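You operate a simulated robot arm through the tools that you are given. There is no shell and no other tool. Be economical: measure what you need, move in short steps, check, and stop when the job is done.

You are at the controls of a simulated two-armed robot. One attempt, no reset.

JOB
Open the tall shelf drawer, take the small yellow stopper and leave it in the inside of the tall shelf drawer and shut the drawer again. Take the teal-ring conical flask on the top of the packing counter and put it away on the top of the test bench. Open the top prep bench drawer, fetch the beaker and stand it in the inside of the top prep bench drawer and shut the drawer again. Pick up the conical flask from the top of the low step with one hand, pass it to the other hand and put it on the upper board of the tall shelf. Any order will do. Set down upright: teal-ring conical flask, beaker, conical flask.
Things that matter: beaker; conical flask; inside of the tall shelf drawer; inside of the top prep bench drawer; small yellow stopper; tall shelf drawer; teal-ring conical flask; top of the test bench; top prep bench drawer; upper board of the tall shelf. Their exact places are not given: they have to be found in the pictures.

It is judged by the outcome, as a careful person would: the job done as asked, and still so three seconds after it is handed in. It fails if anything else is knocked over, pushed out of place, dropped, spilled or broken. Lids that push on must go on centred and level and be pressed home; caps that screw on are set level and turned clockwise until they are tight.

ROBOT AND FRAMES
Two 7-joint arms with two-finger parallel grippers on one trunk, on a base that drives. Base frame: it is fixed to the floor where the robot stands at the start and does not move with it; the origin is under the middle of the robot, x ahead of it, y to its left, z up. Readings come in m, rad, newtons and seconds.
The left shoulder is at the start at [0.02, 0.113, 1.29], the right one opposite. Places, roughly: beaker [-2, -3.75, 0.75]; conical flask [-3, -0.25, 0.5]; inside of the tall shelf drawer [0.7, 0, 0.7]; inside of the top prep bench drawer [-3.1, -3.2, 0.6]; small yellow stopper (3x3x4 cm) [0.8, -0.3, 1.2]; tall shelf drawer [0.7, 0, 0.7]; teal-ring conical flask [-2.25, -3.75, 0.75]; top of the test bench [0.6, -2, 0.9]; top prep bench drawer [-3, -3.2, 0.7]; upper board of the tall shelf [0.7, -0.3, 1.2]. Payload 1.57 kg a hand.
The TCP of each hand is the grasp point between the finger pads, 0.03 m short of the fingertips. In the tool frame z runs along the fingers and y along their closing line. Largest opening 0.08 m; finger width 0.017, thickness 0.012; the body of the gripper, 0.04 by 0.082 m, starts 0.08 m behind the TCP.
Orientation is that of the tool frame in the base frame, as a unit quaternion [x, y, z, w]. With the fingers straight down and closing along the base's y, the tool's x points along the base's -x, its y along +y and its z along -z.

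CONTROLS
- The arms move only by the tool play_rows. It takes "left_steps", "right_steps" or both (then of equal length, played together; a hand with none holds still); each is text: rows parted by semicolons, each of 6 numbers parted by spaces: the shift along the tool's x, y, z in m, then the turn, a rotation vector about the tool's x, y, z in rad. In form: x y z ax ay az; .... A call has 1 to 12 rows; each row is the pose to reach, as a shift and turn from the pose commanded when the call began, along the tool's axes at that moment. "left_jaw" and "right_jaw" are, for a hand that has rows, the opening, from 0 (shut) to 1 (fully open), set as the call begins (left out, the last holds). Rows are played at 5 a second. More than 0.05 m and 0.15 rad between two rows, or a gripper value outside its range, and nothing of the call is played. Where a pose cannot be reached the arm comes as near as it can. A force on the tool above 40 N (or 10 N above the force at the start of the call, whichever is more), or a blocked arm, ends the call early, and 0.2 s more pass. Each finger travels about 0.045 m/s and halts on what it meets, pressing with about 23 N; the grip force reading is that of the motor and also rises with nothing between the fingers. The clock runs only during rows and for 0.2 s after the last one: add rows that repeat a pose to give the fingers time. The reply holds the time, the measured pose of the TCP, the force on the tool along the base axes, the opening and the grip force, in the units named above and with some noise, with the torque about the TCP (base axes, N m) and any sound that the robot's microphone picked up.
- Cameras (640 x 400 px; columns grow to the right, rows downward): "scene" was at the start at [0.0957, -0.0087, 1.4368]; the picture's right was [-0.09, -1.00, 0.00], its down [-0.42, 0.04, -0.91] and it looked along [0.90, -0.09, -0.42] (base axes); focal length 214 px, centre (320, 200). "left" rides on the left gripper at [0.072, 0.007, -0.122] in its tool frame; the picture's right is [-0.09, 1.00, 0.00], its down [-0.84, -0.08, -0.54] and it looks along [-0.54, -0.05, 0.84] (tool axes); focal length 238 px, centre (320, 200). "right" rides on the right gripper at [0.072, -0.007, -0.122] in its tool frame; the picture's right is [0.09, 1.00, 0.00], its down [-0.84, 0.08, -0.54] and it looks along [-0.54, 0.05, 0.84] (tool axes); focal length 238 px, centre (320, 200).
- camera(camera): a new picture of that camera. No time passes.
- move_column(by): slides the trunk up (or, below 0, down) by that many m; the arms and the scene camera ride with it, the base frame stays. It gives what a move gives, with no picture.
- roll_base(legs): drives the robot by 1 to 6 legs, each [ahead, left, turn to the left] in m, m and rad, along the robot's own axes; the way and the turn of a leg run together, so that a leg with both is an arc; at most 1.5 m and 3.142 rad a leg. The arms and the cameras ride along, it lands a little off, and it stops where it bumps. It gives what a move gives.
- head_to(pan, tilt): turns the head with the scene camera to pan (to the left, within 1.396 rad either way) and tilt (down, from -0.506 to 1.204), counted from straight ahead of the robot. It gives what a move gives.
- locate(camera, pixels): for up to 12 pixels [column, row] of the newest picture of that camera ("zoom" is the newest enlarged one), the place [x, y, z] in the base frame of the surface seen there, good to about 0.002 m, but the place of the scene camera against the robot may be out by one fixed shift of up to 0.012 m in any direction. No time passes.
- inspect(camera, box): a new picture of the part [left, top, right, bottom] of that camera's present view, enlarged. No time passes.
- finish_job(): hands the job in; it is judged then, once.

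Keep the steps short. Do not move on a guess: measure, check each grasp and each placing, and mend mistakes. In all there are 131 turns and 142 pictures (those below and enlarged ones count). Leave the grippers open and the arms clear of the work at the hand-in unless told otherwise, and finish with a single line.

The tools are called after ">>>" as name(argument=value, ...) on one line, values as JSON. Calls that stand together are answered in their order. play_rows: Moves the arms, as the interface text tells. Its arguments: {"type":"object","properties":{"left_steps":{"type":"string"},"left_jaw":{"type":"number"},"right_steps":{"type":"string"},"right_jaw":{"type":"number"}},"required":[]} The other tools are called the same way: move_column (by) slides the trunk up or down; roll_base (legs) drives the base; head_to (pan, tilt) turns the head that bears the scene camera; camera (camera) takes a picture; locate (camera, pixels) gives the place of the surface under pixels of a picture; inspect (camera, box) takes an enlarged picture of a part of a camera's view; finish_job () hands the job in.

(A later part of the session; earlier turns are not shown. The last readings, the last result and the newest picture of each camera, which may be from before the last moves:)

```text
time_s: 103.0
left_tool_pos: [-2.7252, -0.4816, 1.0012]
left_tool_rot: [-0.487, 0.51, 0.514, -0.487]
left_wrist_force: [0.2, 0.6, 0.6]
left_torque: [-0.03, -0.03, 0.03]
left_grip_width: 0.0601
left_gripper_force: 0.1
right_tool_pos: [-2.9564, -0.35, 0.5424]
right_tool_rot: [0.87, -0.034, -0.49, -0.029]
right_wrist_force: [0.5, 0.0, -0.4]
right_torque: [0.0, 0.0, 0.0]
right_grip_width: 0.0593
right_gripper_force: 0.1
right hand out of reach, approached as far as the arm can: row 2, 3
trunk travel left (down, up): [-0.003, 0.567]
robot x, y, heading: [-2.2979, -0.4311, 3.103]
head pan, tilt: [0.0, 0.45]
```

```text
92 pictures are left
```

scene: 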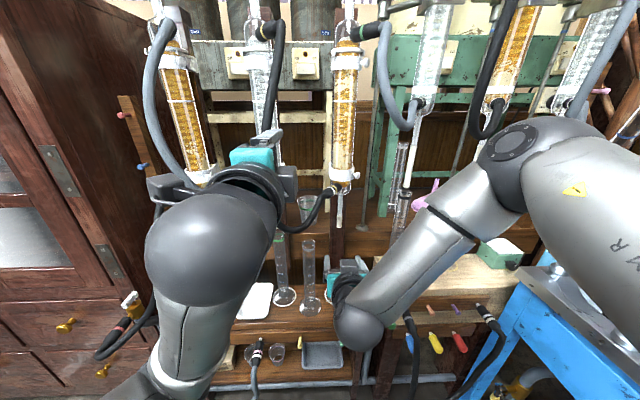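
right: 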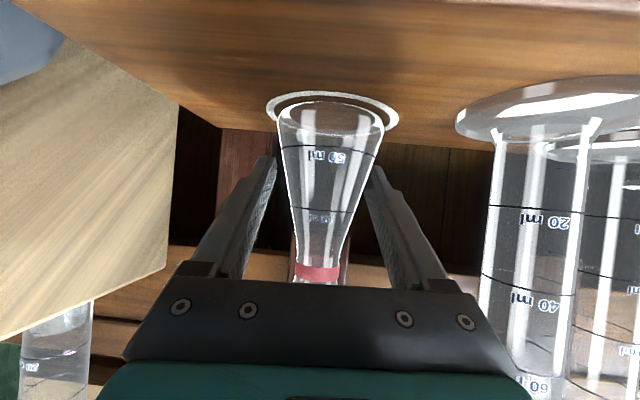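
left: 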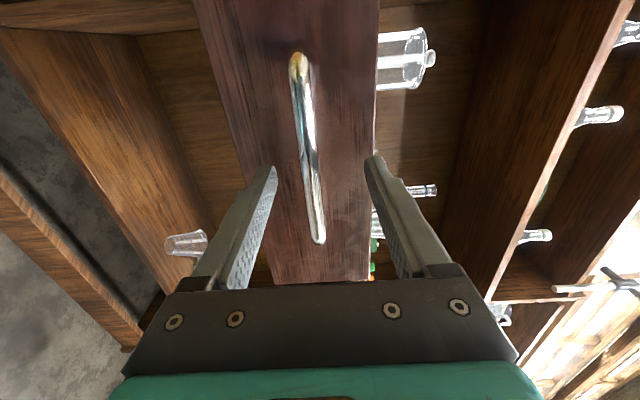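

The cone is between the fingers. Closing.

>>> play_rows(right_steps="0 0 0 0 0 0;0 0 0 0 0 0;0 0 0 0 0 0;0 0 0 0 0 0", right_jaw=0.2)

>>> camera(camera="right")

```text
time_s: 104.0
left_tool_pos: [-2.7252, -0.4826, 1.0012]
left_tool_rot: [-0.488, 0.51, 0.514, -0.488]
left_wrist_force: [-0.3, 0.4, 0.5]
left_torque: [0.02, 0.01, -0.03]
left_grip_width: 0.06
left_gripper_force: 0.0
right_tool_pos: [-2.9553, -0.3501, 0.5434]
right_tool_rot: [0.871, -0.034, -0.489, -0.029]
right_wrist_force: [0.4, -0.4, -0.3]
right_torque: [-0.04, 0.02, 0.01]
right_grip_width: 0.0506
right_gripper_force: 22.7
trunk travel left (down, up): [-0.003, 0.567]
robot x, y, heading: [-2.2995, -0.4303, 3.109]
head pan, tilt: [0.0, 0.45]
```

```text
91 pictures are left
```

right: 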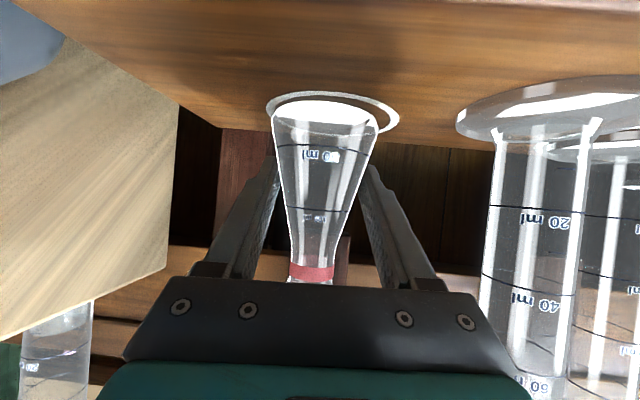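

Gripped at 0.05 m width. Lifting straight up with the column and checking it follows.

>>> move_column(by=0.06)

>>> camera(camera="right")

```text
time_s: 105.0
left_tool_pos: [-2.7256, -0.4797, 1.0609]
left_tool_rot: [-0.488, 0.511, 0.514, -0.487]
left_wrist_force: [0.4, -0.1, 0.5]
left_torque: [-0.02, 0.0, -0.02]
left_grip_width: 0.0598
left_gripper_force: 0.0
right_tool_pos: [-2.9551, -0.3492, 0.6034]
right_tool_rot: [0.871, -0.034, -0.49, -0.029]
right_wrist_force: [0.2, -0.8, -0.7]
right_torque: [0.02, 0.02, 0.01]
right_grip_width: 0.0506
right_gripper_force: 23.4
trunk travel left (down, up): [-0.063, 0.507]
robot x, y, heading: [-2.2965, -0.432, 3.107]
head pan, tilt: [0.0, 0.45]
```

```text
90 pictures are left
```

right: 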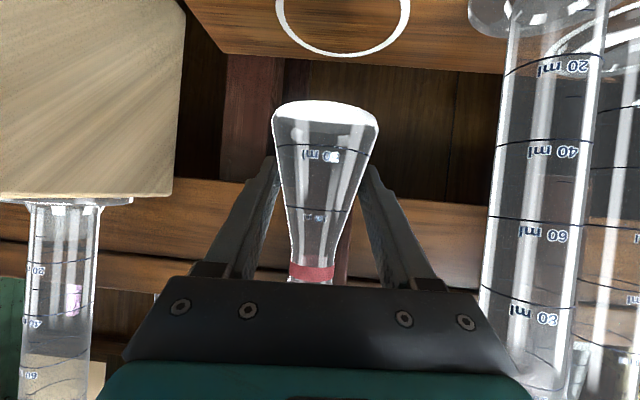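

It holds. Backing straight out 0.5 m, then raising.

>>> roll_base(legs=[[-0.5, 0, 0]])

>>> move_column(by=0.15)

>>> camera(camera="scene")

```text
time_s: 107.9
left_tool_pos: [-2.2406, -0.497, 1.0622]
left_tool_rot: [-0.484, 0.514, 0.518, -0.483]
left_wrist_force: [-0.1, 0.6, 0.2]
left_torque: [0.0, 0.01, 0.0]
left_grip_width: 0.06
left_gripper_force: 0.0
right_tool_pos: [-2.4671, -0.3603, 0.6051]
right_tool_rot: [0.871, -0.04, -0.489, -0.032]
right_wrist_force: [0.5, 0.0, -0.1]
right_torque: [0.01, 0.0, 0.01]
right_grip_width: 0.05
right_gripper_force: 22.4
trunk travel left (down, up): [-0.063, 0.507]
robot x, y, heading: [-1.8096, -0.4537, 3.093]
head pan, tilt: [0.0, 0.45]
```

```text
time_s: 109.7
left_tool_pos: [-2.24, -0.4969, 1.2131]
left_tool_rot: [-0.484, 0.514, 0.517, -0.483]
left_wrist_force: [0.2, -0.4, 0.5]
left_torque: [-0.02, -0.01, 0.0]
left_grip_width: 0.0602
left_gripper_force: 0.0
right_tool_pos: [-2.4667, -0.3623, 0.7544]
right_tool_rot: [0.871, -0.041, -0.489, -0.032]
right_wrist_force: [-1.2, 0.0, -0.5]
right_torque: [-0.01, 0.0, 0.0]
right_grip_width: 0.0501
right_gripper_force: 23.0
trunk travel left (down, up): [-0.213, 0.357]
robot x, y, heading: [-1.8127, -0.4516, 3.093]
head pan, tilt: [0.0, 0.45]
```

```text
89 pictures are left
```

scene: 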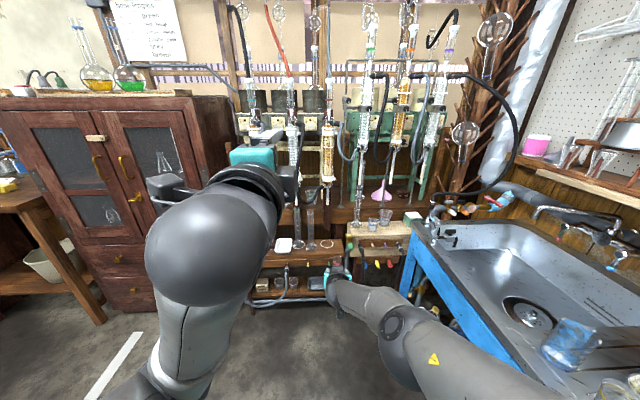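

The flask is out. Now bringing the right hand to the middle in front of the chest and yawing it left about 70°, so the left hand can come at the neck from the front.

>>> play_rows(right_steps="-0.0027 0.0102 -0.0217 -0.119 0 -0.073;-0.0053 0.0204 -0.0433 -0.238 0 -0.146;-0.008 0.0307 -0.065 -0.357 0 -0.22;-0.0107 0.0409 -0.0867 -0.477 0 -0.293;-0.0133 0.0511 -0.1083 -0.596 0 -0.366;-0.016 0.0613 -0.13 -0.715 0 -0.439;-0.0187 0.0716 -0.1517 -0.834 0 -0.513;-0.0213 0.0818 -0.1733 -0.953 0 -0.586;-0.024 0.092 -0.195 -1.03 0 -0.633;-0.024 0.092 -0.195 -1.03 0 -0.633")

>>> camera(camera="scene")

>>> camera(camera="right")

```text
time_s: 111.9
left_tool_pos: [-2.2401, -0.4961, 1.2113]
left_tool_rot: [-0.484, 0.514, 0.518, -0.484]
left_wrist_force: [-0.3, 0.3, 0.1]
left_torque: [-0.01, 0.0, -0.02]
left_grip_width: 0.0601
left_gripper_force: 0.1
right_tool_pos: [-2.3234, -0.4698, 0.876]
right_tool_rot: [0.744, 0.462, -0.413, 0.249]
right_wrist_force: [-0.4, -0.1, -0.7]
right_torque: [0.01, -0.01, 0.02]
right_grip_width: 0.0487
right_gripper_force: 22.7
right hand out of reach, approached as far as the arm can: row 2, 3, 4, 5
trunk travel left (down, up): [-0.213, 0.357]
robot x, y, heading: [-1.812, -0.4527, 3.092]
head pan, tilt: [0.0, 0.45]
```

```text
88 pictures are left
```

scene: 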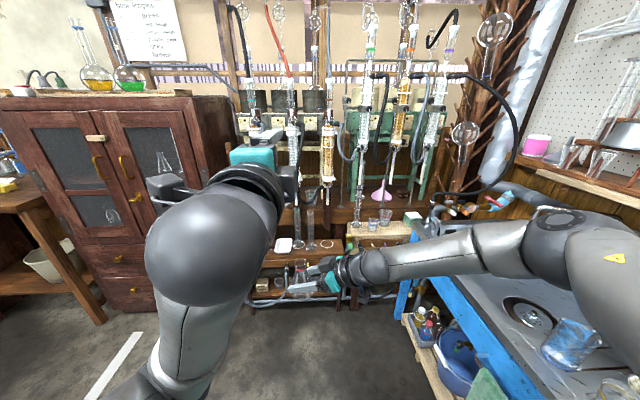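

```text
87 pictures are left
```

right: 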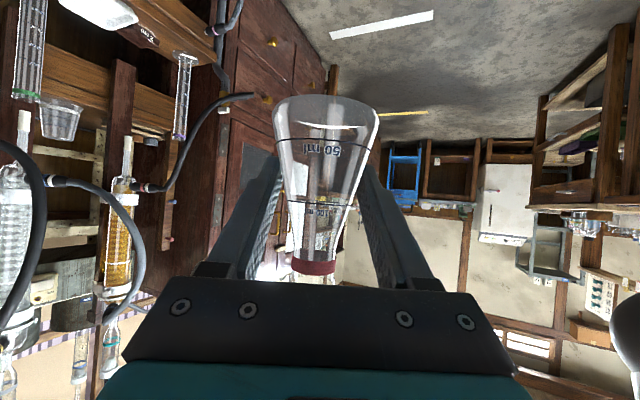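

The flask is upright in front, fingers pointing left. The grip width is creeping down slightly (0.049), so I'll pass it soon. Rolling the left hand back to close sideways and pitching it 45° down, well above the flask.

>>> play_rows(left_steps="0 0 0 0 0 -0.143;0 0 0 0 0 -0.286;0 0 0 0 0 -0.428;0 0 0 0 0 -0.571;0 0 0 0 0 -0.714;0 0 0 0 0 -0.857;0 0 0 0 0 -1.0;0 0 0 0 0 -1.142;0 0 0 0 0 -1.285;0 0 0 0 0 -1.428;0 0 0 0 0 -1.571", left_jaw=0.8)

>>> play_rows(left_steps="0 -0.005 0 0 0.14 0;0 -0.01 0 0 0.28 0;0 -0.015 0 0 0.42 0;0 -0.02 0 0 0.56 0;0 -0.025 0 0 0.7 0;0 -0.025 0 0 0.785 0;0 -0.025 0 0 0.785 0")

>>> camera(camera="left")

>>> camera(camera="scene")

```text
time_s: 114.2
left_tool_pos: [-2.249, -0.5302, 1.2166]
left_tool_rot: [-0.684, 0.075, 0.718, -0.102]
left_wrist_force: [0.1, -0.2, -0.5]
left_torque: [0.01, -0.01, 0.0]
left_grip_width: 0.0638
left_gripper_force: 0.1
right_tool_pos: [-2.3242, -0.4701, 0.8741]
right_tool_rot: [0.744, 0.462, -0.413, 0.249]
right_wrist_force: [0.8, -0.3, -0.9]
right_torque: [0.02, -0.03, 0.06]
right_grip_width: 0.0482
right_gripper_force: 22.7
trunk travel left (down, up): [-0.213, 0.357]
robot x, y, heading: [-1.8115, -0.4539, 3.089]
head pan, tilt: [0.0, 0.45]
stopped in row 11 (left hand): the arm was blocked; the commanded pose is now the measured one
```

```text
time_s: 115.8
left_tool_pos: [-2.3318, -0.5207, 1.1618]
left_tool_rot: [0.908, -0.032, -0.4, 0.12]
left_wrist_force: [0.6, 0.7, 0.2]
left_torque: [0.05, 0.01, 0.0]
left_grip_width: 0.0641
left_gripper_force: 0.0
left hand out of reach, approached as far as the arm can: row 4, 5, 6, 7
right_tool_pos: [-2.3241, -0.4696, 0.8736]
right_tool_rot: [0.745, 0.462, -0.413, 0.248]
right_wrist_force: [-0.4, -0.5, -0.4]
right_torque: [-0.01, 0.0, 0.0]
right_grip_width: 0.0478
right_gripper_force: 23.2
trunk travel left (down, up): [-0.213, 0.357]
robot x, y, heading: [-1.8143, -0.4551, 3.094]
head pan, tilt: [0.0, 0.45]
```

```text
86 pictures are left
```

left: 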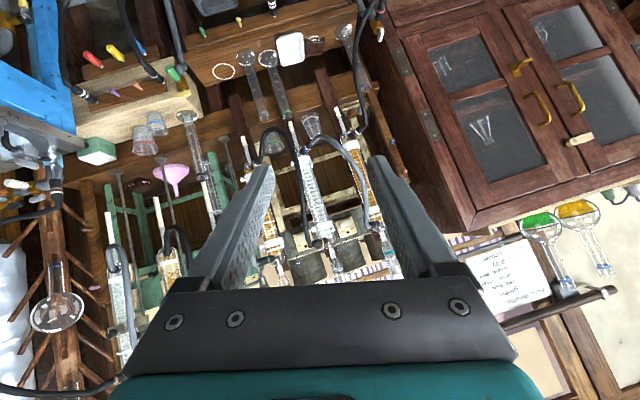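

```text
85 pictures are left
```

scene: 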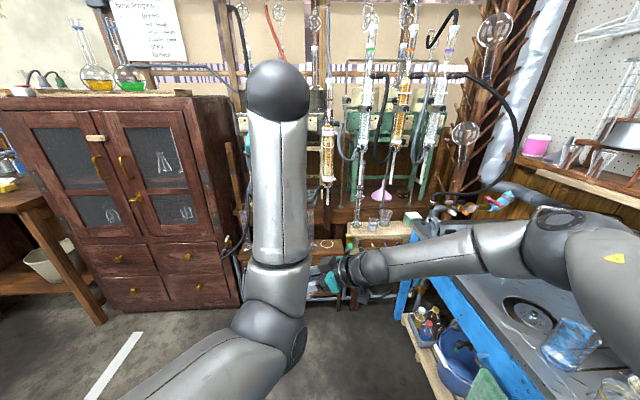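

Left hand has a small roll error, which I'll correct. I'll move the right hand (with flask) 6 cm ahead, 8 cm down and a little more yaw to make room.

>>> play_rows(right_steps="0.0134 -0.0132 0.0164 -0.063 -0.001 -0.04;0.0268 -0.0264 0.0328 -0.127 -0.002 -0.08;0.0403 -0.0395 0.0493 -0.19 -0.002 -0.12;0.0537 -0.0527 0.0657 -0.253 -0.003 -0.16;0.0537 -0.0527 0.0657 -0.253 -0.003 -0.16", left_steps="0 -0.01 0 0.05 0.011 -0.038;0 -0.02 0 0.1 0.022 -0.076;0 -0.03 0 0.15 0.033 -0.113;0 -0.04 0 0.197 0.044 -0.151;0 -0.04 0 0.197 0.044 -0.151")

>>> camera(camera="right")

```text
time_s: 117.0
left_tool_pos: [-2.3438, -0.4804, 1.1501]
left_tool_rot: [0.923, 0.001, -0.385, 0.0]
left_wrist_force: [-0.2, -0.3, -0.3]
left_torque: [0.01, 0.03, 0.02]
left_grip_width: 0.064
left_gripper_force: 0.1
left hand out of reach, approached as far as the arm can: row 1, 2, 3, 4, 5
right_tool_pos: [-2.363, -0.4789, 0.8127]
right_tool_rot: [0.667, 0.569, -0.37, 0.308]
right_wrist_force: [0.0, -0.2, -0.1]
right_torque: [0.0, -0.03, -0.03]
right_grip_width: 0.0477
right_gripper_force: 23.1
right hand out of reach, approached as far as the arm can: row 4, 5
trunk travel left (down, up): [-0.213, 0.357]
robot x, y, heading: [-1.8157, -0.4531, 3.093]
head pan, tilt: [0.0, 0.45]
```

```text
84 pictures are left
```

right: 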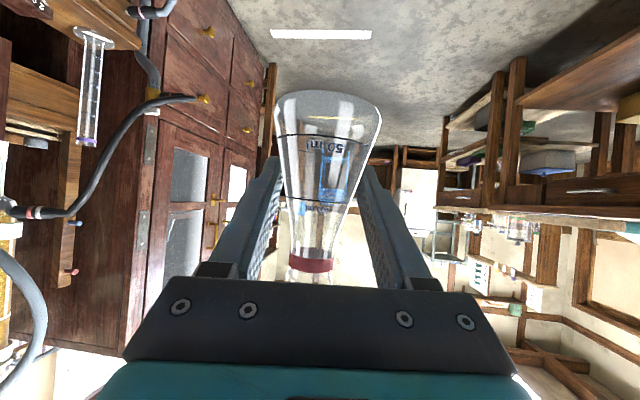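

Both hands are well placed. Measuring the ring with the right camera.

>>> locate(camera="right", pixels=[[311, 265], [292, 262], [331, 262], [311, 275], [330, 100], [365, 130], [290, 110]])

```text
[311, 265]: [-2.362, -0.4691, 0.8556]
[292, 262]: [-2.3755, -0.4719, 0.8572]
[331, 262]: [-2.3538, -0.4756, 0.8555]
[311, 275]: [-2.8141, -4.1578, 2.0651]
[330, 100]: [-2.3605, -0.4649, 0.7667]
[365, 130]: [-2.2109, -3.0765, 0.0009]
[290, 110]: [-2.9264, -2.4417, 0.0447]
```

Ring centre is about (-2.3645,-0.480,0.856). Moving the left hand to 0.12 m short of it along its finger axis.

>>> play_rows(left_steps="0.038 0 0.02 0 0 0;0.077 0 0.04 0 0 0;0.115 0 0.06 0 0 0;0.154 0 0.08 0 0 0;0.192 0 0.1 0 0 0;0.192 0 0.1 0 0 0", left_jaw=0.8)

>>> camera(camera="left")

```text
time_s: 117.7
left_tool_pos: [-2.331, -0.4901, 1.1633]
left_tool_rot: [0.872, 0.014, -0.49, 0.001]
left_wrist_force: [0.3, -0.2, -0.2]
left_torque: [-0.02, -0.01, -0.01]
left_grip_width: 0.0641
left_gripper_force: 0.0
right_tool_pos: [-2.3648, -0.477, 0.8139]
right_tool_rot: [0.667, 0.569, -0.37, 0.309]
right_wrist_force: [-1.0, 0.0, -0.1]
right_torque: [0.01, 0.04, 0.03]
right_grip_width: 0.0472
right_gripper_force: 23.0
trunk travel left (down, up): [-0.213, 0.357]
robot x, y, heading: [-1.814, -0.4504, 3.088]
head pan, tilt: [0.0, 0.45]
stopped in row 3 (left hand): the arm was blocked; the commanded pose is now the measured one
```

```text
83 pictures are left
```

left: 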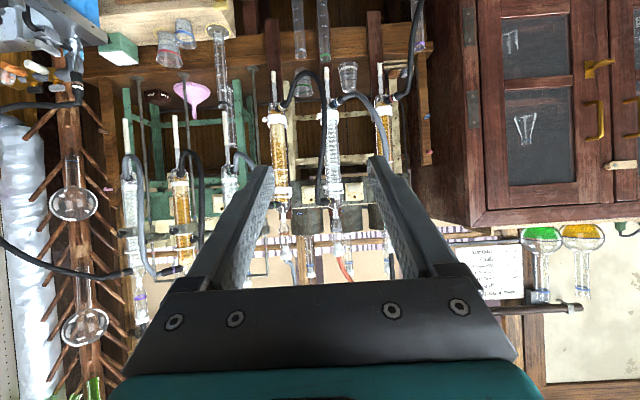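

The left arm says blocked. Looking at the scene to see its posture.

>>> camera(camera="scene")

```text
82 pictures are left
```

scene: 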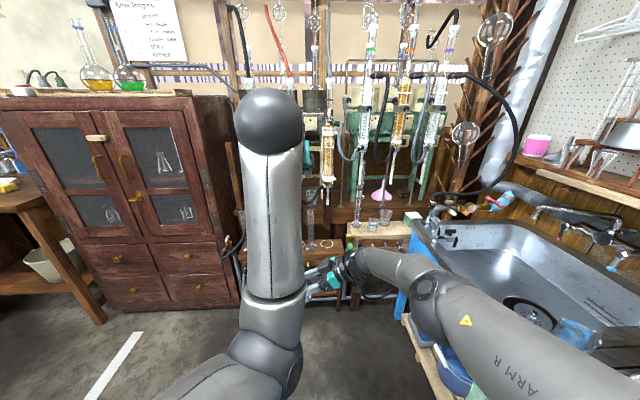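

The left arm is elbow-down and cannot go lower, but it sits well at (-2.331,-0.490,1.163) with 31° pitch. So I'll bring the flask up to it instead: right hand straight up beneath the left fingers.

>>> play_rows(right_steps="-0.0338 0.0057 -0.0203 0 0 0;-0.0676 0.0115 -0.0406 0 0 0;-0.1014 0.0172 -0.0609 0 0 0;-0.1351 0.0229 -0.0811 0 0 0;-0.1689 0.0287 -0.1014 0 0 0;-0.2027 0.0344 -0.1217 0 0 0;-0.2027 0.0344 -0.1217 0 0 0")

>>> camera(camera="left")

>>> camera(camera="right")

```text
time_s: 119.3
left_tool_pos: [-2.3305, -0.4886, 1.1629]
left_tool_rot: [0.871, 0.014, -0.491, 0.001]
left_wrist_force: [-0.8, -0.2, -0.2]
left_torque: [-0.01, 0.01, 0.02]
left_grip_width: 0.0639
left_gripper_force: 0.0
right_tool_pos: [-2.3277, -0.4907, 1.0492]
right_tool_rot: [0.668, 0.568, -0.37, 0.308]
right_wrist_force: [0.2, 0.3, -1.5]
right_torque: [0.0, 0.03, -0.01]
right_grip_width: 0.0472
right_gripper_force: 22.3
trunk travel left (down, up): [-0.213, 0.357]
robot x, y, heading: [-1.8126, -0.4524, 3.093]
head pan, tilt: [0.0, 0.45]
```

```text
81 pictures are left
```

left: 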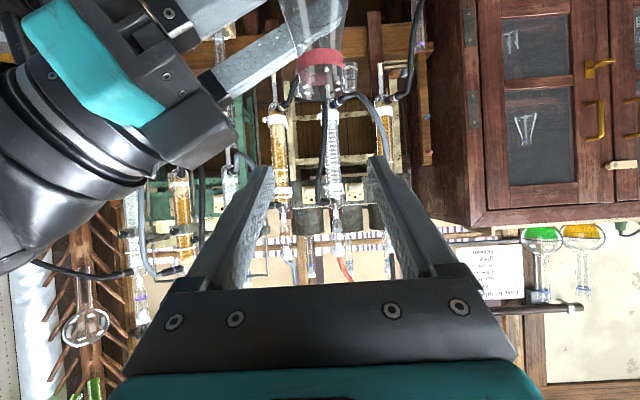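

```text
80 pictures are left
```

right: 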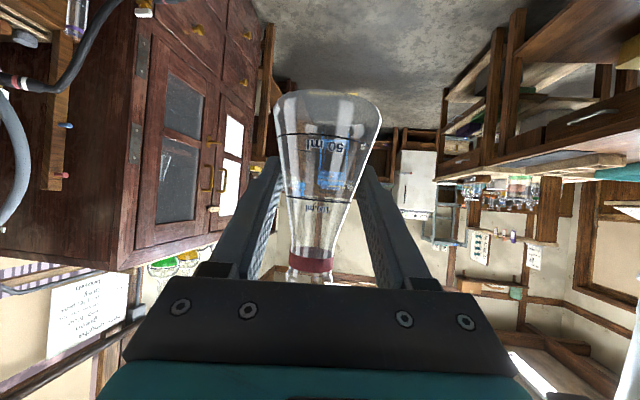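

The flask is just below the left fingers, ring at (320,60) in the left view. Measuring.

>>> locate(camera="left", pixels=[[320, 60], [300, 66], [340, 62], [322, 92], [235, 75], [160, 165], [190, 10]])

>>> locate(camera="right", pixels=[[311, 265], [294, 264], [330, 264]])

```text
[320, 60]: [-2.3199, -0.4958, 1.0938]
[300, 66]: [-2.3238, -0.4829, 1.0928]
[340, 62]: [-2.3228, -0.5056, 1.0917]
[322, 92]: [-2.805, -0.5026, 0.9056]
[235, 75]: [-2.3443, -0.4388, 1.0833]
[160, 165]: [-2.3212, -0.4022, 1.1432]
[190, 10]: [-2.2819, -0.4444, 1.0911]
```

```text
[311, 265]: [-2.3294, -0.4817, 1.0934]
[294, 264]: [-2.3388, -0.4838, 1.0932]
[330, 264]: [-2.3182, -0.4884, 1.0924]
```

Ring centre is (-2.330,-0.494,1.093). Narrowing the left jaw to 0.55 for clearance, then raising the flask 0.064 m and 5 mm sideways into the fingers.

>>> play_rows(left_steps="0 0 0 0 0 0;0 0 0 0 0 0;0 0 0 0 0 0", left_jaw=0.55)

>>> play_rows(right_steps="-0.0128 -0.0004 -0.01 0 0 0;-0.0256 -0.0008 -0.0195 0 0 0;-0.0384 -0.0012 -0.0293 0 0 0;-0.0511 -0.0015 -0.039 0 0 0;-0.0511 -0.0015 -0.039 0 0 0")

>>> camera(camera="left")

```text
time_s: 120.1
left_tool_pos: [-2.3304, -0.4887, 1.1622]
left_tool_rot: [0.871, 0.013, -0.49, 0.001]
left_wrist_force: [1.5, 0.0, -1.2]
left_torque: [0.02, 0.01, 0.01]
left_grip_width: 0.0442
left_gripper_force: 0.0
right_tool_pos: [-2.3279, -0.4915, 1.0492]
right_tool_rot: [0.667, 0.568, -0.371, 0.308]
right_wrist_force: [0.9, -0.5, -0.7]
right_torque: [0.05, -0.06, -0.03]
right_grip_width: 0.0466
right_gripper_force: 22.7
trunk travel left (down, up): [-0.213, 0.357]
robot x, y, heading: [-1.8128, -0.4515, 3.094]
head pan, tilt: [0.0, 0.45]
```

```text
time_s: 121.3
left_tool_pos: [-2.3316, -0.4892, 1.1628]
left_tool_rot: [0.871, 0.013, -0.49, 0.002]
left_wrist_force: [-0.6, 1.0, -0.1]
left_torque: [0.02, 0.02, 0.0]
left_grip_width: 0.044
left_gripper_force: 0.1
right_tool_pos: [-2.3292, -0.4827, 1.1139]
right_tool_rot: [0.667, 0.568, -0.37, 0.308]
right_wrist_force: [0.4, -0.1, 0.0]
right_torque: [0.01, 0.0, -0.01]
right_grip_width: 0.0471
right_gripper_force: 23.3
trunk travel left (down, up): [-0.213, 0.357]
robot x, y, heading: [-1.8126, -0.4548, 3.089]
head pan, tilt: [0.0, 0.45]
```

```text
79 pictures are left
```

left: 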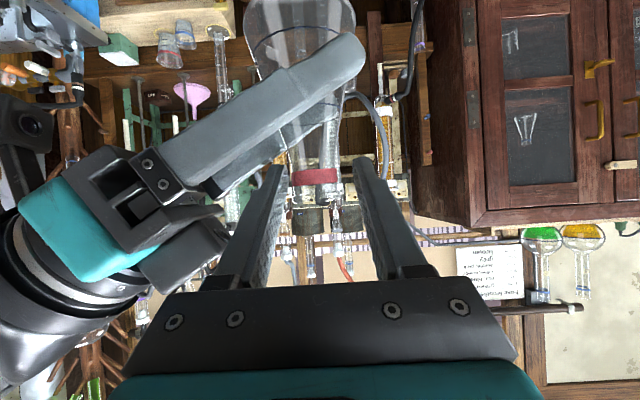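

The neck is between the left fingertips. Measuring before closing.

>>> locate(camera="left", pixels=[[315, 177], [295, 178], [336, 177], [312, 193]])

```text
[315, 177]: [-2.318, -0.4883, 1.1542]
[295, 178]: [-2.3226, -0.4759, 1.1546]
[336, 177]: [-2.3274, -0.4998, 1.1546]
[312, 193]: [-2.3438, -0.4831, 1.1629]
```

Ring centre is (-2.330,-0.488,1.1545). Raising 6 mm more, then closing the left hand on the neck.

>>> play_rows(right_steps="-0.0055 0.0 -0.0035 0 0 0;-0.0055 0.0 -0.0035 0 0 0")

>>> play_rows(left_steps="0 0 0 0 0 0;0 0 0 0 0 0;0 0 0 0 0 0;0 0 0 0 0 0", left_jaw=0)

>>> camera(camera="left")

```text
time_s: 121.9
left_tool_pos: [-2.3296, -0.489, 1.1642]
left_tool_rot: [0.87, 0.013, -0.493, 0.001]
left_wrist_force: [3.1, -1.3, 12.6]
left_torque: [0.39, 0.21, -0.08]
left_grip_width: 0.043
left_gripper_force: 0.1
right_tool_pos: [-2.3281, -0.4829, 1.1169]
right_tool_rot: [0.668, 0.568, -0.368, 0.308]
right_wrist_force: [-3.5, 2.0, -14.1]
right_torque: [-0.35, -0.42, 0.07]
right_grip_width: 0.047
right_gripper_force: 23.1
trunk travel left (down, up): [-0.213, 0.357]
robot x, y, heading: [-1.8133, -0.4506, 3.092]
head pan, tilt: [0.0, 0.45]
```

```text
time_s: 122.9
left_tool_pos: [-2.3302, -0.4896, 1.163]
left_tool_rot: [0.871, 0.013, -0.491, 0.001]
left_wrist_force: [-4.6, 5.4, 5.7]
left_torque: [0.31, 0.37, 0.0]
left_grip_width: 0.0248
left_gripper_force: 22.9
right_tool_pos: [-2.3286, -0.4846, 1.1213]
right_tool_rot: [0.666, 0.569, -0.37, 0.31]
right_wrist_force: [4.6, -5.9, -6.4]
right_torque: [-0.06, -0.12, 0.03]
right_grip_width: 0.0464
right_gripper_force: 23.2
trunk travel left (down, up): [-0.213, 0.357]
robot x, y, heading: [-1.8101, -0.4534, 3.092]
head pan, tilt: [0.0, 0.45]
```

```text
78 pictures are left
```

left: 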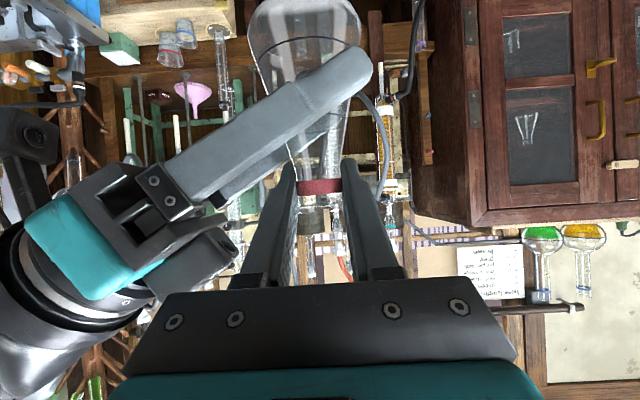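

The left hand has the neck (0.025 m). Opening the right hand, then sliding it back along its own axis.

>>> play_rows(right_steps="0 0 0 0 0 0;0 0 0 0 0 0;0 0 0 0 0 0", right_jaw=0.85)

>>> play_rows(right_steps="0 0 -0.03 0 0 0;0 0 -0.06 0 0 0;0 0 -0.09 0 0 0;0 0 -0.12 0 0 0;0 0 -0.15 0 0 0")

>>> camera(camera="left")

```text
time_s: 123.7
left_tool_pos: [-2.3301, -0.4894, 1.1619]
left_tool_rot: [0.872, 0.014, -0.49, 0.001]
left_wrist_force: [-0.7, -0.2, -0.2]
left_torque: [0.0, 0.0, 0.02]
left_grip_width: 0.0248
left_gripper_force: 23.0
right_tool_pos: [-2.3285, -0.4833, 1.1211]
right_tool_rot: [0.667, 0.568, -0.371, 0.308]
right_wrist_force: [-0.1, -0.2, 0.0]
right_torque: [-0.01, 0.04, 0.02]
right_grip_width: 0.0679
right_gripper_force: 0.0
trunk travel left (down, up): [-0.213, 0.357]
robot x, y, heading: [-1.8126, -0.4509, 3.092]
head pan, tilt: [0.0, 0.45]
```

```text
time_s: 124.9
left_tool_pos: [-2.3307, -0.4905, 1.1628]
left_tool_rot: [0.871, 0.013, -0.491, 0.0]
left_wrist_force: [-0.3, 0.2, -1.0]
left_torque: [-0.03, 0.01, -0.05]
left_grip_width: 0.025
left_gripper_force: 23.0
right_tool_pos: [-2.3112, -0.3602, 1.2057]
right_tool_rot: [0.665, 0.568, -0.372, 0.311]
right_wrist_force: [0.7, -0.3, -0.6]
right_torque: [0.02, 0.02, -0.01]
right_grip_width: 0.0678
right_gripper_force: 0.1
right hand out of reach, approached as far as the arm can: row 5
trunk travel left (down, up): [-0.213, 0.357]
robot x, y, heading: [-1.8124, -0.4547, 3.089]
head pan, tilt: [0.0, 0.45]
```

```text
77 pictures are left
```

left: 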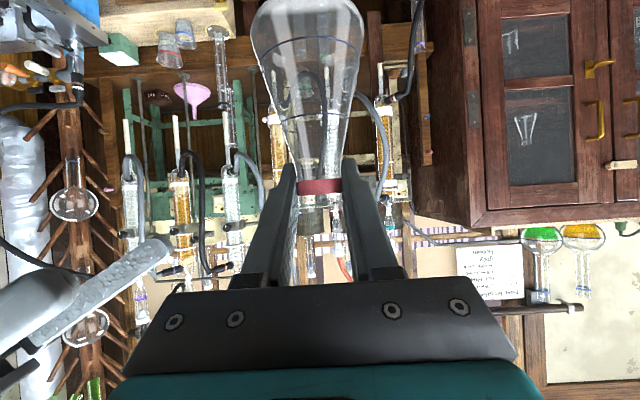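

Pass complete; the left hand alone holds the flask upright. Now turning the right hand back to point forward, off to its own side.

>>> play_rows(right_steps="0.0064 -0.002 -0.01 0.11 0.001 0.07;0.0128 -0.004 -0.02 0.219 0.003 0.14;0.0192 -0.006 -0.03 0.329 0.004 0.209;0.0256 -0.008 -0.04 0.439 0.005 0.279;0.032 -0.01 -0.05 0.548 0.006 0.349;0.0384 -0.012 -0.06 0.658 0.008 0.419;0.0448 -0.014 -0.07 0.768 0.009 0.489;0.0512 -0.016 -0.08 0.878 0.01 0.558;0.0576 -0.018 -0.09 0.987 0.012 0.628;0.064 -0.02 -0.1 1.097 0.013 0.698")

>>> head_to(pan=0, tilt=0.4)

>>> camera(camera="scene")

```text
time_s: 127.1
left_tool_pos: [-2.3309, -0.4897, 1.1622]
left_tool_rot: [0.872, 0.014, -0.49, 0.001]
left_wrist_force: [0.7, -0.6, -0.4]
left_torque: [-0.03, 0.02, -0.01]
left_grip_width: 0.025
left_gripper_force: 23.1
right_tool_pos: [-2.3138, -0.2449, 1.2015]
right_tool_rot: [0.875, 0.048, -0.481, 0.021]
right_wrist_force: [-1.0, 0.4, -0.3]
right_torque: [-0.03, 0.04, -0.02]
right_grip_width: 0.068
right_gripper_force: 0.1
right hand out of reach, approached as far as the arm can: row 1, 2, 3, 4, 5, 6, 7
trunk travel left (down, up): [-0.213, 0.357]
robot x, y, heading: [-1.8149, -0.4536, 3.09]
head pan, tilt: [0.0, 0.45]
```

```text
time_s: 127.7
left_tool_pos: [-2.33, -0.4889, 1.162]
left_tool_rot: [0.871, 0.014, -0.49, 0.002]
left_wrist_force: [-0.3, -0.3, 0.1]
left_torque: [0.03, 0.03, 0.05]
left_grip_width: 0.0249
left_gripper_force: 23.4
right_tool_pos: [-2.3142, -0.2455, 1.2002]
right_tool_rot: [0.875, 0.049, -0.481, 0.022]
right_wrist_force: [-0.5, 0.6, -0.1]
right_torque: [0.0, 0.02, 0.03]
right_grip_width: 0.0679
right_gripper_force: 0.0
trunk travel left (down, up): [-0.213, 0.357]
robot x, y, heading: [-1.813, -0.4547, 3.093]
head pan, tilt: [0.0, 0.4]
```

```text
76 pictures are left
```

scene: 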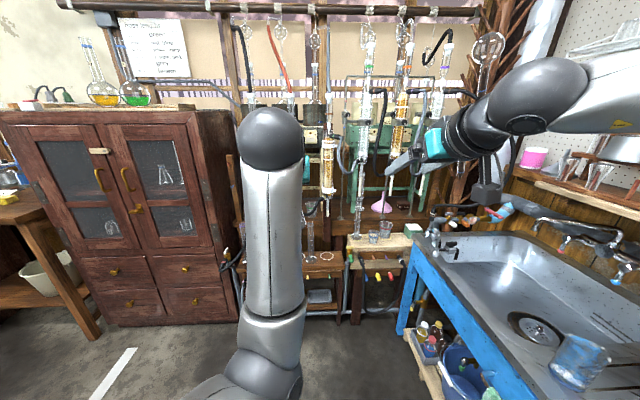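

Backing along the passage, then turning left to face the shelf again.

>>> roll_base(legs=[[-0.7, 0, 0], [-0.65, 0, 0]])

>>> roll_base(legs=[[0, 0, 1.6], [0, 0, 1.58]])

>>> camera(camera="scene")

```text
time_s: 134.6
left_tool_pos: [-1.0141, -0.5629, 1.1627]
left_tool_rot: [0.872, 0.014, -0.49, 0.002]
left_wrist_force: [0.5, 0.6, 0.1]
left_torque: [-0.02, 0.01, -0.02]
left_grip_width: 0.0249
left_gripper_force: 22.7
right_tool_pos: [-0.9969, -0.319, 1.2004]
right_tool_rot: [0.875, 0.048, -0.481, 0.021]
right_wrist_force: [0.4, 0.4, -0.1]
right_torque: [0.01, 0.03, 0.03]
right_grip_width: 0.0679
right_gripper_force: 0.2
trunk travel left (down, up): [-0.213, 0.357]
robot x, y, heading: [-0.4927, -0.5249, 3.091]
head pan, tilt: [0.0, 0.4]
```

```text
time_s: 142.8
left_tool_pos: [0.0177, -0.4653, 1.1613]
left_tool_rot: [-0.033, 0.871, 0.013, 0.49]
left_wrist_force: [0.3, 0.5, -0.4]
left_torque: [0.02, 0.02, -0.01]
left_grip_width: 0.0246
left_gripper_force: 23.5
right_tool_pos: [0.012, -0.711, 1.2008]
right_tool_rot: [-0.068, 0.874, 0.032, 0.48]
right_wrist_force: [1.1, 0.1, 0.1]
right_torque: [-0.02, -0.01, -0.02]
right_grip_width: 0.0681
right_gripper_force: 0.0
trunk travel left (down, up): [-0.213, 0.357]
robot x, y, heading: [-0.4955, -0.5273, -0.007]
head pan, tilt: [0.0, 0.4]
```

```text
75 pictures are left
```

scene: 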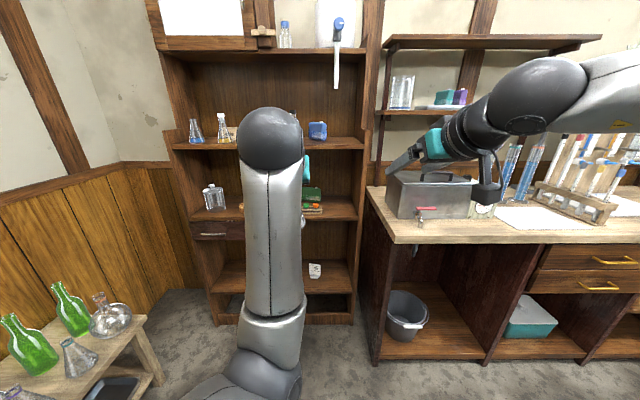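

Facing the shelf. The left forearm hides its middle. Measuring the bench corner and the free right part of the upper board.

>>> locate(camera="scene", pixels=[[310, 143], [340, 147], [350, 140], [318, 132], [326, 130], [380, 235], [370, 190], [375, 345], [430, 240], [358, 160], [440, 215], [400, 90]])

>>> inspect(camera="scene", box=[170, 100, 390, 237])

```text
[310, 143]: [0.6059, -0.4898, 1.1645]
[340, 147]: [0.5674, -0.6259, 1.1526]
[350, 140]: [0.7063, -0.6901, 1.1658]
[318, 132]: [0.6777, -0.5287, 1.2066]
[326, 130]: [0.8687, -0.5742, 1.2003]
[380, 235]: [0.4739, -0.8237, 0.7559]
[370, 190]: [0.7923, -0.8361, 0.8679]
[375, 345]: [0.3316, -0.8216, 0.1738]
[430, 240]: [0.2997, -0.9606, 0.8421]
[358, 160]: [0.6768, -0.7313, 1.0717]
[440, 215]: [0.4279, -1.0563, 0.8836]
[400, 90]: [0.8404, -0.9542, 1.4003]
```

```text
2.91 times, centred on (280, 168) of scene
```

zoom: 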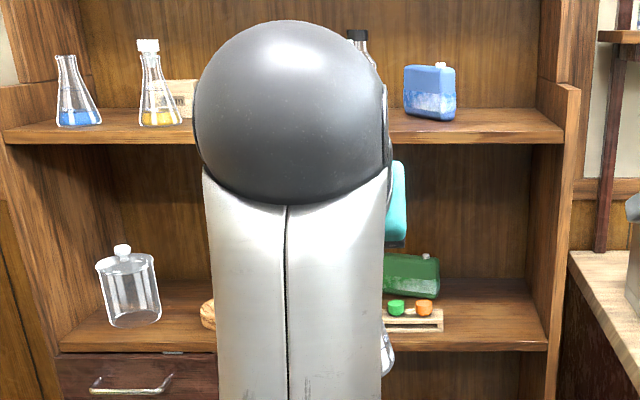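

Front of the blue box, around (0.62,-0.49), is free. I'll raise the trunk 0.13, tuck the right hand, and shift the left hand 0.10 m to the right to keep the base away from the bench corner (x 0.30, y -0.82).

>>> move_column(by=0.13)

>>> play_rows(left_steps="0 -0.025 0 0 0 0;0 -0.05 0 0 0 0;0 -0.075 0 0 0 0;0 -0.1 0 0 0 0;0 -0.1 0 0 0 0", right_steps="0 0 -0.025 0 0.1 0;0 0 -0.05 0 0.2 0;0 0 -0.075 0 0.3 0;0 0 -0.1 0 0.4 0;0 0 -0.1 0 0.4 0")

>>> camera(camera="left")

>>> camera(camera="scene")

```text
time_s: 144.4
left_tool_pos: [0.0191, -0.4667, 1.2917]
left_tool_rot: [-0.033, 0.871, 0.013, 0.491]
left_wrist_force: [-0.7, -0.6, -0.6]
left_torque: [0.01, 0.0, 0.03]
left_grip_width: 0.0248
left_gripper_force: 22.6
right_tool_pos: [0.013, -0.711, 1.3294]
right_tool_rot: [-0.068, 0.874, 0.032, 0.48]
right_wrist_force: [-0.1, 0.3, 0.2]
right_torque: [-0.01, -0.02, 0.01]
right_grip_width: 0.0679
right_gripper_force: 0.1
trunk travel left (down, up): [-0.343, 0.227]
robot x, y, heading: [-0.4931, -0.5251, -0.008]
head pan, tilt: [0.0, 0.4]
```

```text
time_s: 145.6
left_tool_pos: [0.0255, -0.5654, 1.2926]
left_tool_rot: [-0.032, 0.872, 0.012, 0.489]
left_wrist_force: [-0.5, 0.4, -0.8]
left_torque: [0.0, -0.01, 0.02]
left_grip_width: 0.0248
left_gripper_force: 23.5
right_tool_pos: [-0.0716, -0.7219, 1.383]
right_tool_rot: [-0.073, 0.952, 0.017, 0.296]
right_wrist_force: [0.4, -0.3, 0.6]
right_torque: [-0.02, 0.0, -0.02]
right_grip_width: 0.0679
right_gripper_force: 0.0
trunk travel left (down, up): [-0.343, 0.227]
robot x, y, heading: [-0.4942, -0.525, -0.016]
head pan, tilt: [0.0, 0.4]
```

```text
73 pictures are left
```

left: 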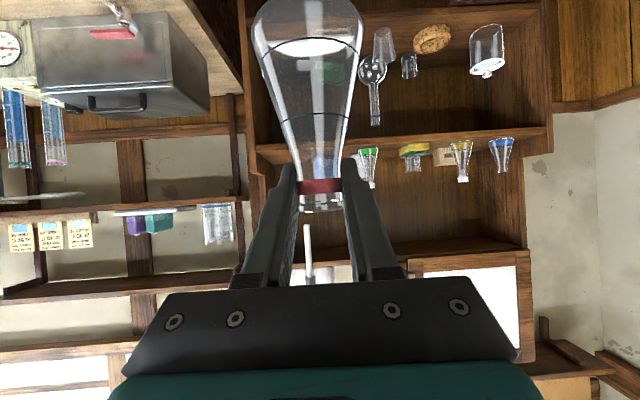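

```text
72 pictures are left
```

scene: 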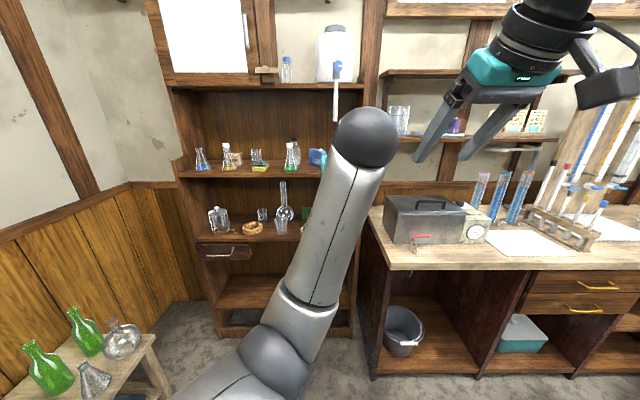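

A white tube hangs in front of the shelf at (335,100). Measuring it and the target area.

>>> locate(camera="scene", pixels=[[335, 118], [335, 95], [336, 72], [290, 165], [316, 158], [326, 150], [300, 175], [322, 174], [285, 72]])

>>> inspect(camera="scene", box=[230, 50, 390, 190])

```text
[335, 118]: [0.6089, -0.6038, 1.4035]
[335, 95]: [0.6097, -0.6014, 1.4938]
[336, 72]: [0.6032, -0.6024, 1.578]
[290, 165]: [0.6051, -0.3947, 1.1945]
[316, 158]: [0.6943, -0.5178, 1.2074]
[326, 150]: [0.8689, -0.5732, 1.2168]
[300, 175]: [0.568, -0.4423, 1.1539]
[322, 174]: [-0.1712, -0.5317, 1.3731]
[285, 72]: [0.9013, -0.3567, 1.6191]
```

```text
2.86 times, centred on (310, 120) of scene
```

zoom: 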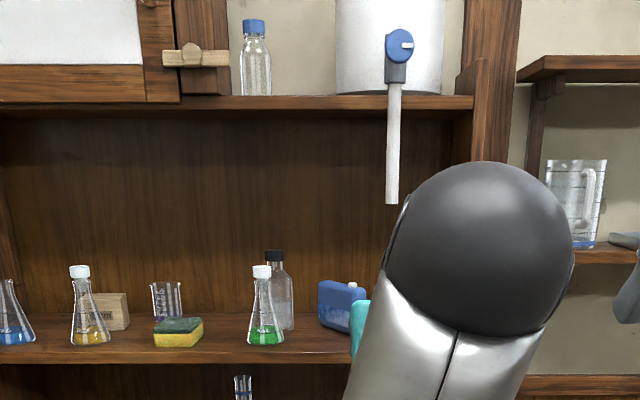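

Tube tip is at z 1.40, y -0.60, clear of y -0.49. Driving so the flask comes in front of the free place, stopping 0.2 m short.

>>> roll_base(legs=[[0.4, 0.078, 0.016]])

>>> camera(camera="left")

>>> camera(camera="scene")

```text
time_s: 148.1
left_tool_pos: [0.4276, -0.4801, 1.2923]
left_tool_rot: [-0.036, 0.871, 0.015, 0.49]
left_wrist_force: [0.0, -0.4, -0.9]
left_torque: [-0.04, 0.02, 0.01]
left_grip_width: 0.025
left_gripper_force: 22.6
right_tool_pos: [0.3343, -0.6395, 1.3831]
right_tool_rot: [-0.076, 0.952, 0.019, 0.297]
right_wrist_force: [-0.2, -0.1, 0.1]
right_torque: [-0.02, 0.02, 0.04]
right_grip_width: 0.068
right_gripper_force: 0.0
trunk travel left (down, up): [-0.343, 0.227]
robot x, y, heading: [-0.093, -0.4444, 0.004]
head pan, tilt: [0.0, 0.4]
```

```text
70 pictures are left
```

left: 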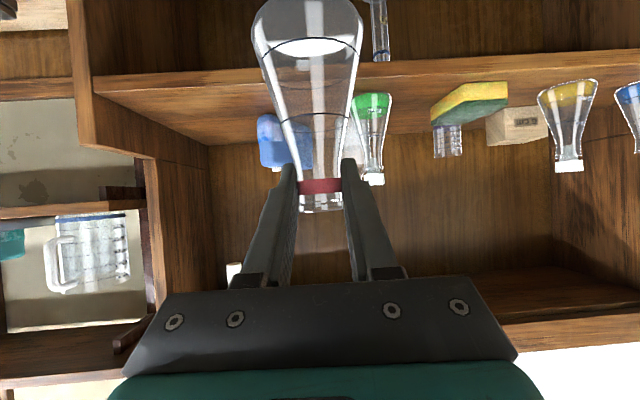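

```text
69 pictures are left
```

scene: 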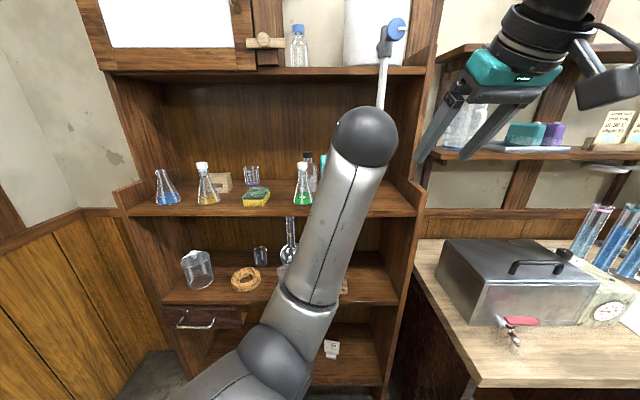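

Measuring green flask, blue box and the carried flask's ring and base from the left camera.

>>> locate(camera="left", pixels=[[320, 185], [372, 100], [358, 110], [285, 130], [262, 140], [230, 95], [300, 72], [303, 48], [200, 75], [372, 178]])

```text
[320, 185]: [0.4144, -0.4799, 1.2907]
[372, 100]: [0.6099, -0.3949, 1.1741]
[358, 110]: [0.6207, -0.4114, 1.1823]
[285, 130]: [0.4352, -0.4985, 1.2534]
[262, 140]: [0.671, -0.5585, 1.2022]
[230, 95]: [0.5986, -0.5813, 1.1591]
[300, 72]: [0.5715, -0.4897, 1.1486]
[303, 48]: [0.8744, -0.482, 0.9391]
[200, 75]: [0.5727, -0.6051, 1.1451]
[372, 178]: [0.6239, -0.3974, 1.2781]
```

Base of the flask is at z 1.200 and the board at 1.160. Driving 0.195 m in and 1 cm right; the flask then clears the board edge by 4 cm.

>>> roll_base(legs=[[0.193, -0.012, 0]])

>>> camera(camera="left")

>>> locate(camera="left", pixels=[[320, 185], [400, 110], [380, 60], [265, 120], [240, 80], [420, 120]])

```text
time_s: 149.7
left_tool_pos: [0.6227, -0.4891, 1.2926]
left_tool_rot: [-0.039, 0.871, 0.017, 0.49]
left_wrist_force: [0.3, 0.3, -0.4]
left_torque: [0.01, -0.02, 0.0]
left_grip_width: 0.0248
left_gripper_force: 22.9
right_tool_pos: [0.5279, -0.6477, 1.3837]
right_tool_rot: [-0.077, 0.952, 0.02, 0.297]
right_wrist_force: [-0.5, 0.8, -0.9]
right_torque: [-0.02, 0.04, -0.02]
right_grip_width: 0.0681
right_gripper_force: 0.1
trunk travel left (down, up): [-0.343, 0.227]
robot x, y, heading: [0.0978, -0.4561, 0.009]
head pan, tilt: [0.0, 0.4]
```

```text
68 pictures are left
```

left: 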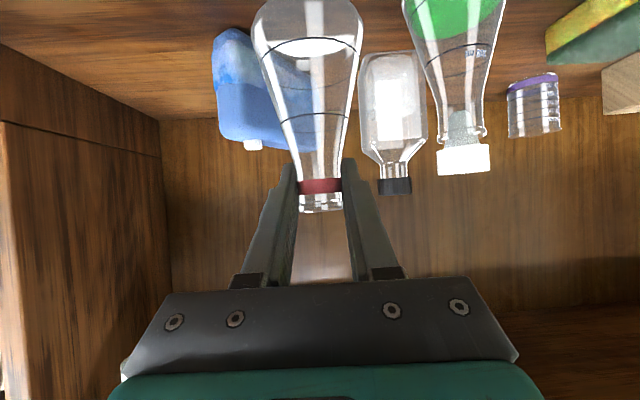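

```text
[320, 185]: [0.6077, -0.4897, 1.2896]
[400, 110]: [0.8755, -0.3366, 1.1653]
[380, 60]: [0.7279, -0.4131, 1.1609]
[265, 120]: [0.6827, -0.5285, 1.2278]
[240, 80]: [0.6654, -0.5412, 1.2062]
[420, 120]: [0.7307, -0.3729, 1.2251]
```

Well placed: flask axis (0.619,-0.490), blue box 1.5 cm behind it. Lowering with the column until it touches.

>>> move_column(by=-0.034)

>>> move_column(by=-0.005)

>>> camera(camera="left")

```text
time_s: 150.4
left_tool_pos: [0.6216, -0.4881, 1.259]
left_tool_rot: [-0.039, 0.871, 0.017, 0.49]
left_wrist_force: [-0.2, 0.5, -0.6]
left_torque: [0.03, 0.02, -0.01]
left_grip_width: 0.0249
left_gripper_force: 23.2
right_tool_pos: [0.5276, -0.6478, 1.3506]
right_tool_rot: [-0.078, 0.952, 0.02, 0.297]
right_wrist_force: [-0.4, -0.1, -1.0]
right_torque: [0.0, -0.01, -0.02]
right_grip_width: 0.068
right_gripper_force: 0.1
trunk travel left (down, up): [-0.309, 0.261]
robot x, y, heading: [0.0993, -0.4592, 0.005]
head pan, tilt: [0.0, 0.4]
```

```text
time_s: 151.0
left_tool_pos: [0.6206, -0.4882, 1.2541]
left_tool_rot: [-0.04, 0.871, 0.017, 0.49]
left_wrist_force: [-1.0, 0.0, -0.9]
left_torque: [0.03, 0.0, 0.0]
left_grip_width: 0.0248
left_gripper_force: 23.0
right_tool_pos: [0.5277, -0.647, 1.3442]
right_tool_rot: [-0.079, 0.951, 0.02, 0.297]
right_wrist_force: [-0.8, 0.0, 0.6]
right_torque: [0.01, 0.0, 0.03]
right_grip_width: 0.0681
right_gripper_force: 0.0
trunk travel left (down, up): [-0.304, 0.266]
robot x, y, heading: [0.1003, -0.4558, 0.005]
head pan, tilt: [0.0, 0.4]
```

```text
67 pictures are left
```

left: 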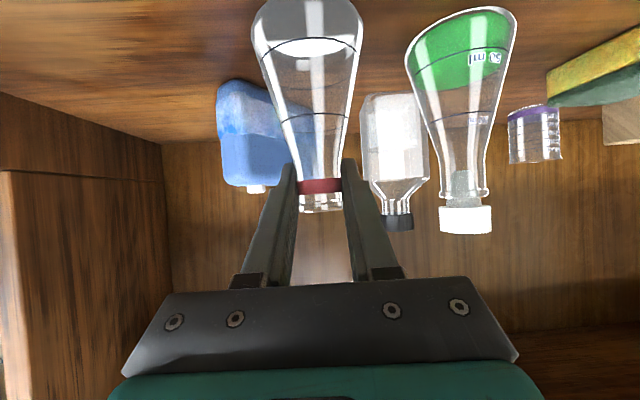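

No contact yet. Going down 4 mm more and reading the force.

>>> play_rows(left_steps="0.0017 0 0.001 0 0 0;0.0034 0 0.002 0 0 0;0.0034 0 0.002 0 0 0")

>>> inspect(camera="scene", box=[250, 120, 430, 240])

```text
time_s: 151.8
left_tool_pos: [0.6203, -0.4898, 1.2539]
left_tool_rot: [-0.038, 0.869, 0.015, 0.494]
left_wrist_force: [0.4, -1.0, 14.9]
left_torque: [0.09, -0.36, -0.06]
left_grip_width: 0.025
left_gripper_force: 22.8
right_tool_pos: [0.5255, -0.6474, 1.3457]
right_tool_rot: [-0.078, 0.951, 0.02, 0.298]
right_wrist_force: [-0.2, 0.6, 0.3]
right_torque: [0.02, 0.0, 0.03]
right_grip_width: 0.0681
right_gripper_force: 0.1
trunk travel left (down, up): [-0.304, 0.266]
robot x, y, heading: [0.101, -0.4543, 0.004]
head pan, tilt: [0.0, 0.4]
```

```text
3.33 times, centred on (340, 180) of scene
```

zoom: 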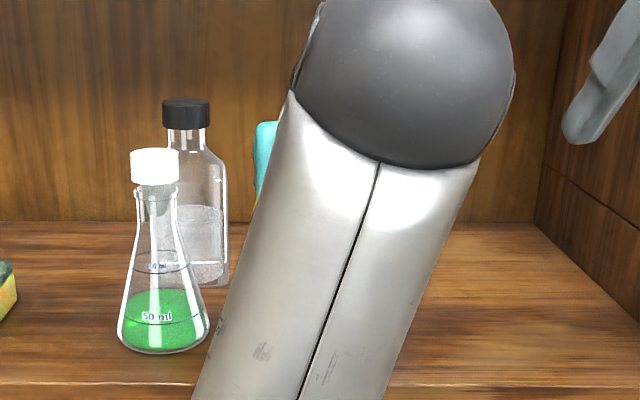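

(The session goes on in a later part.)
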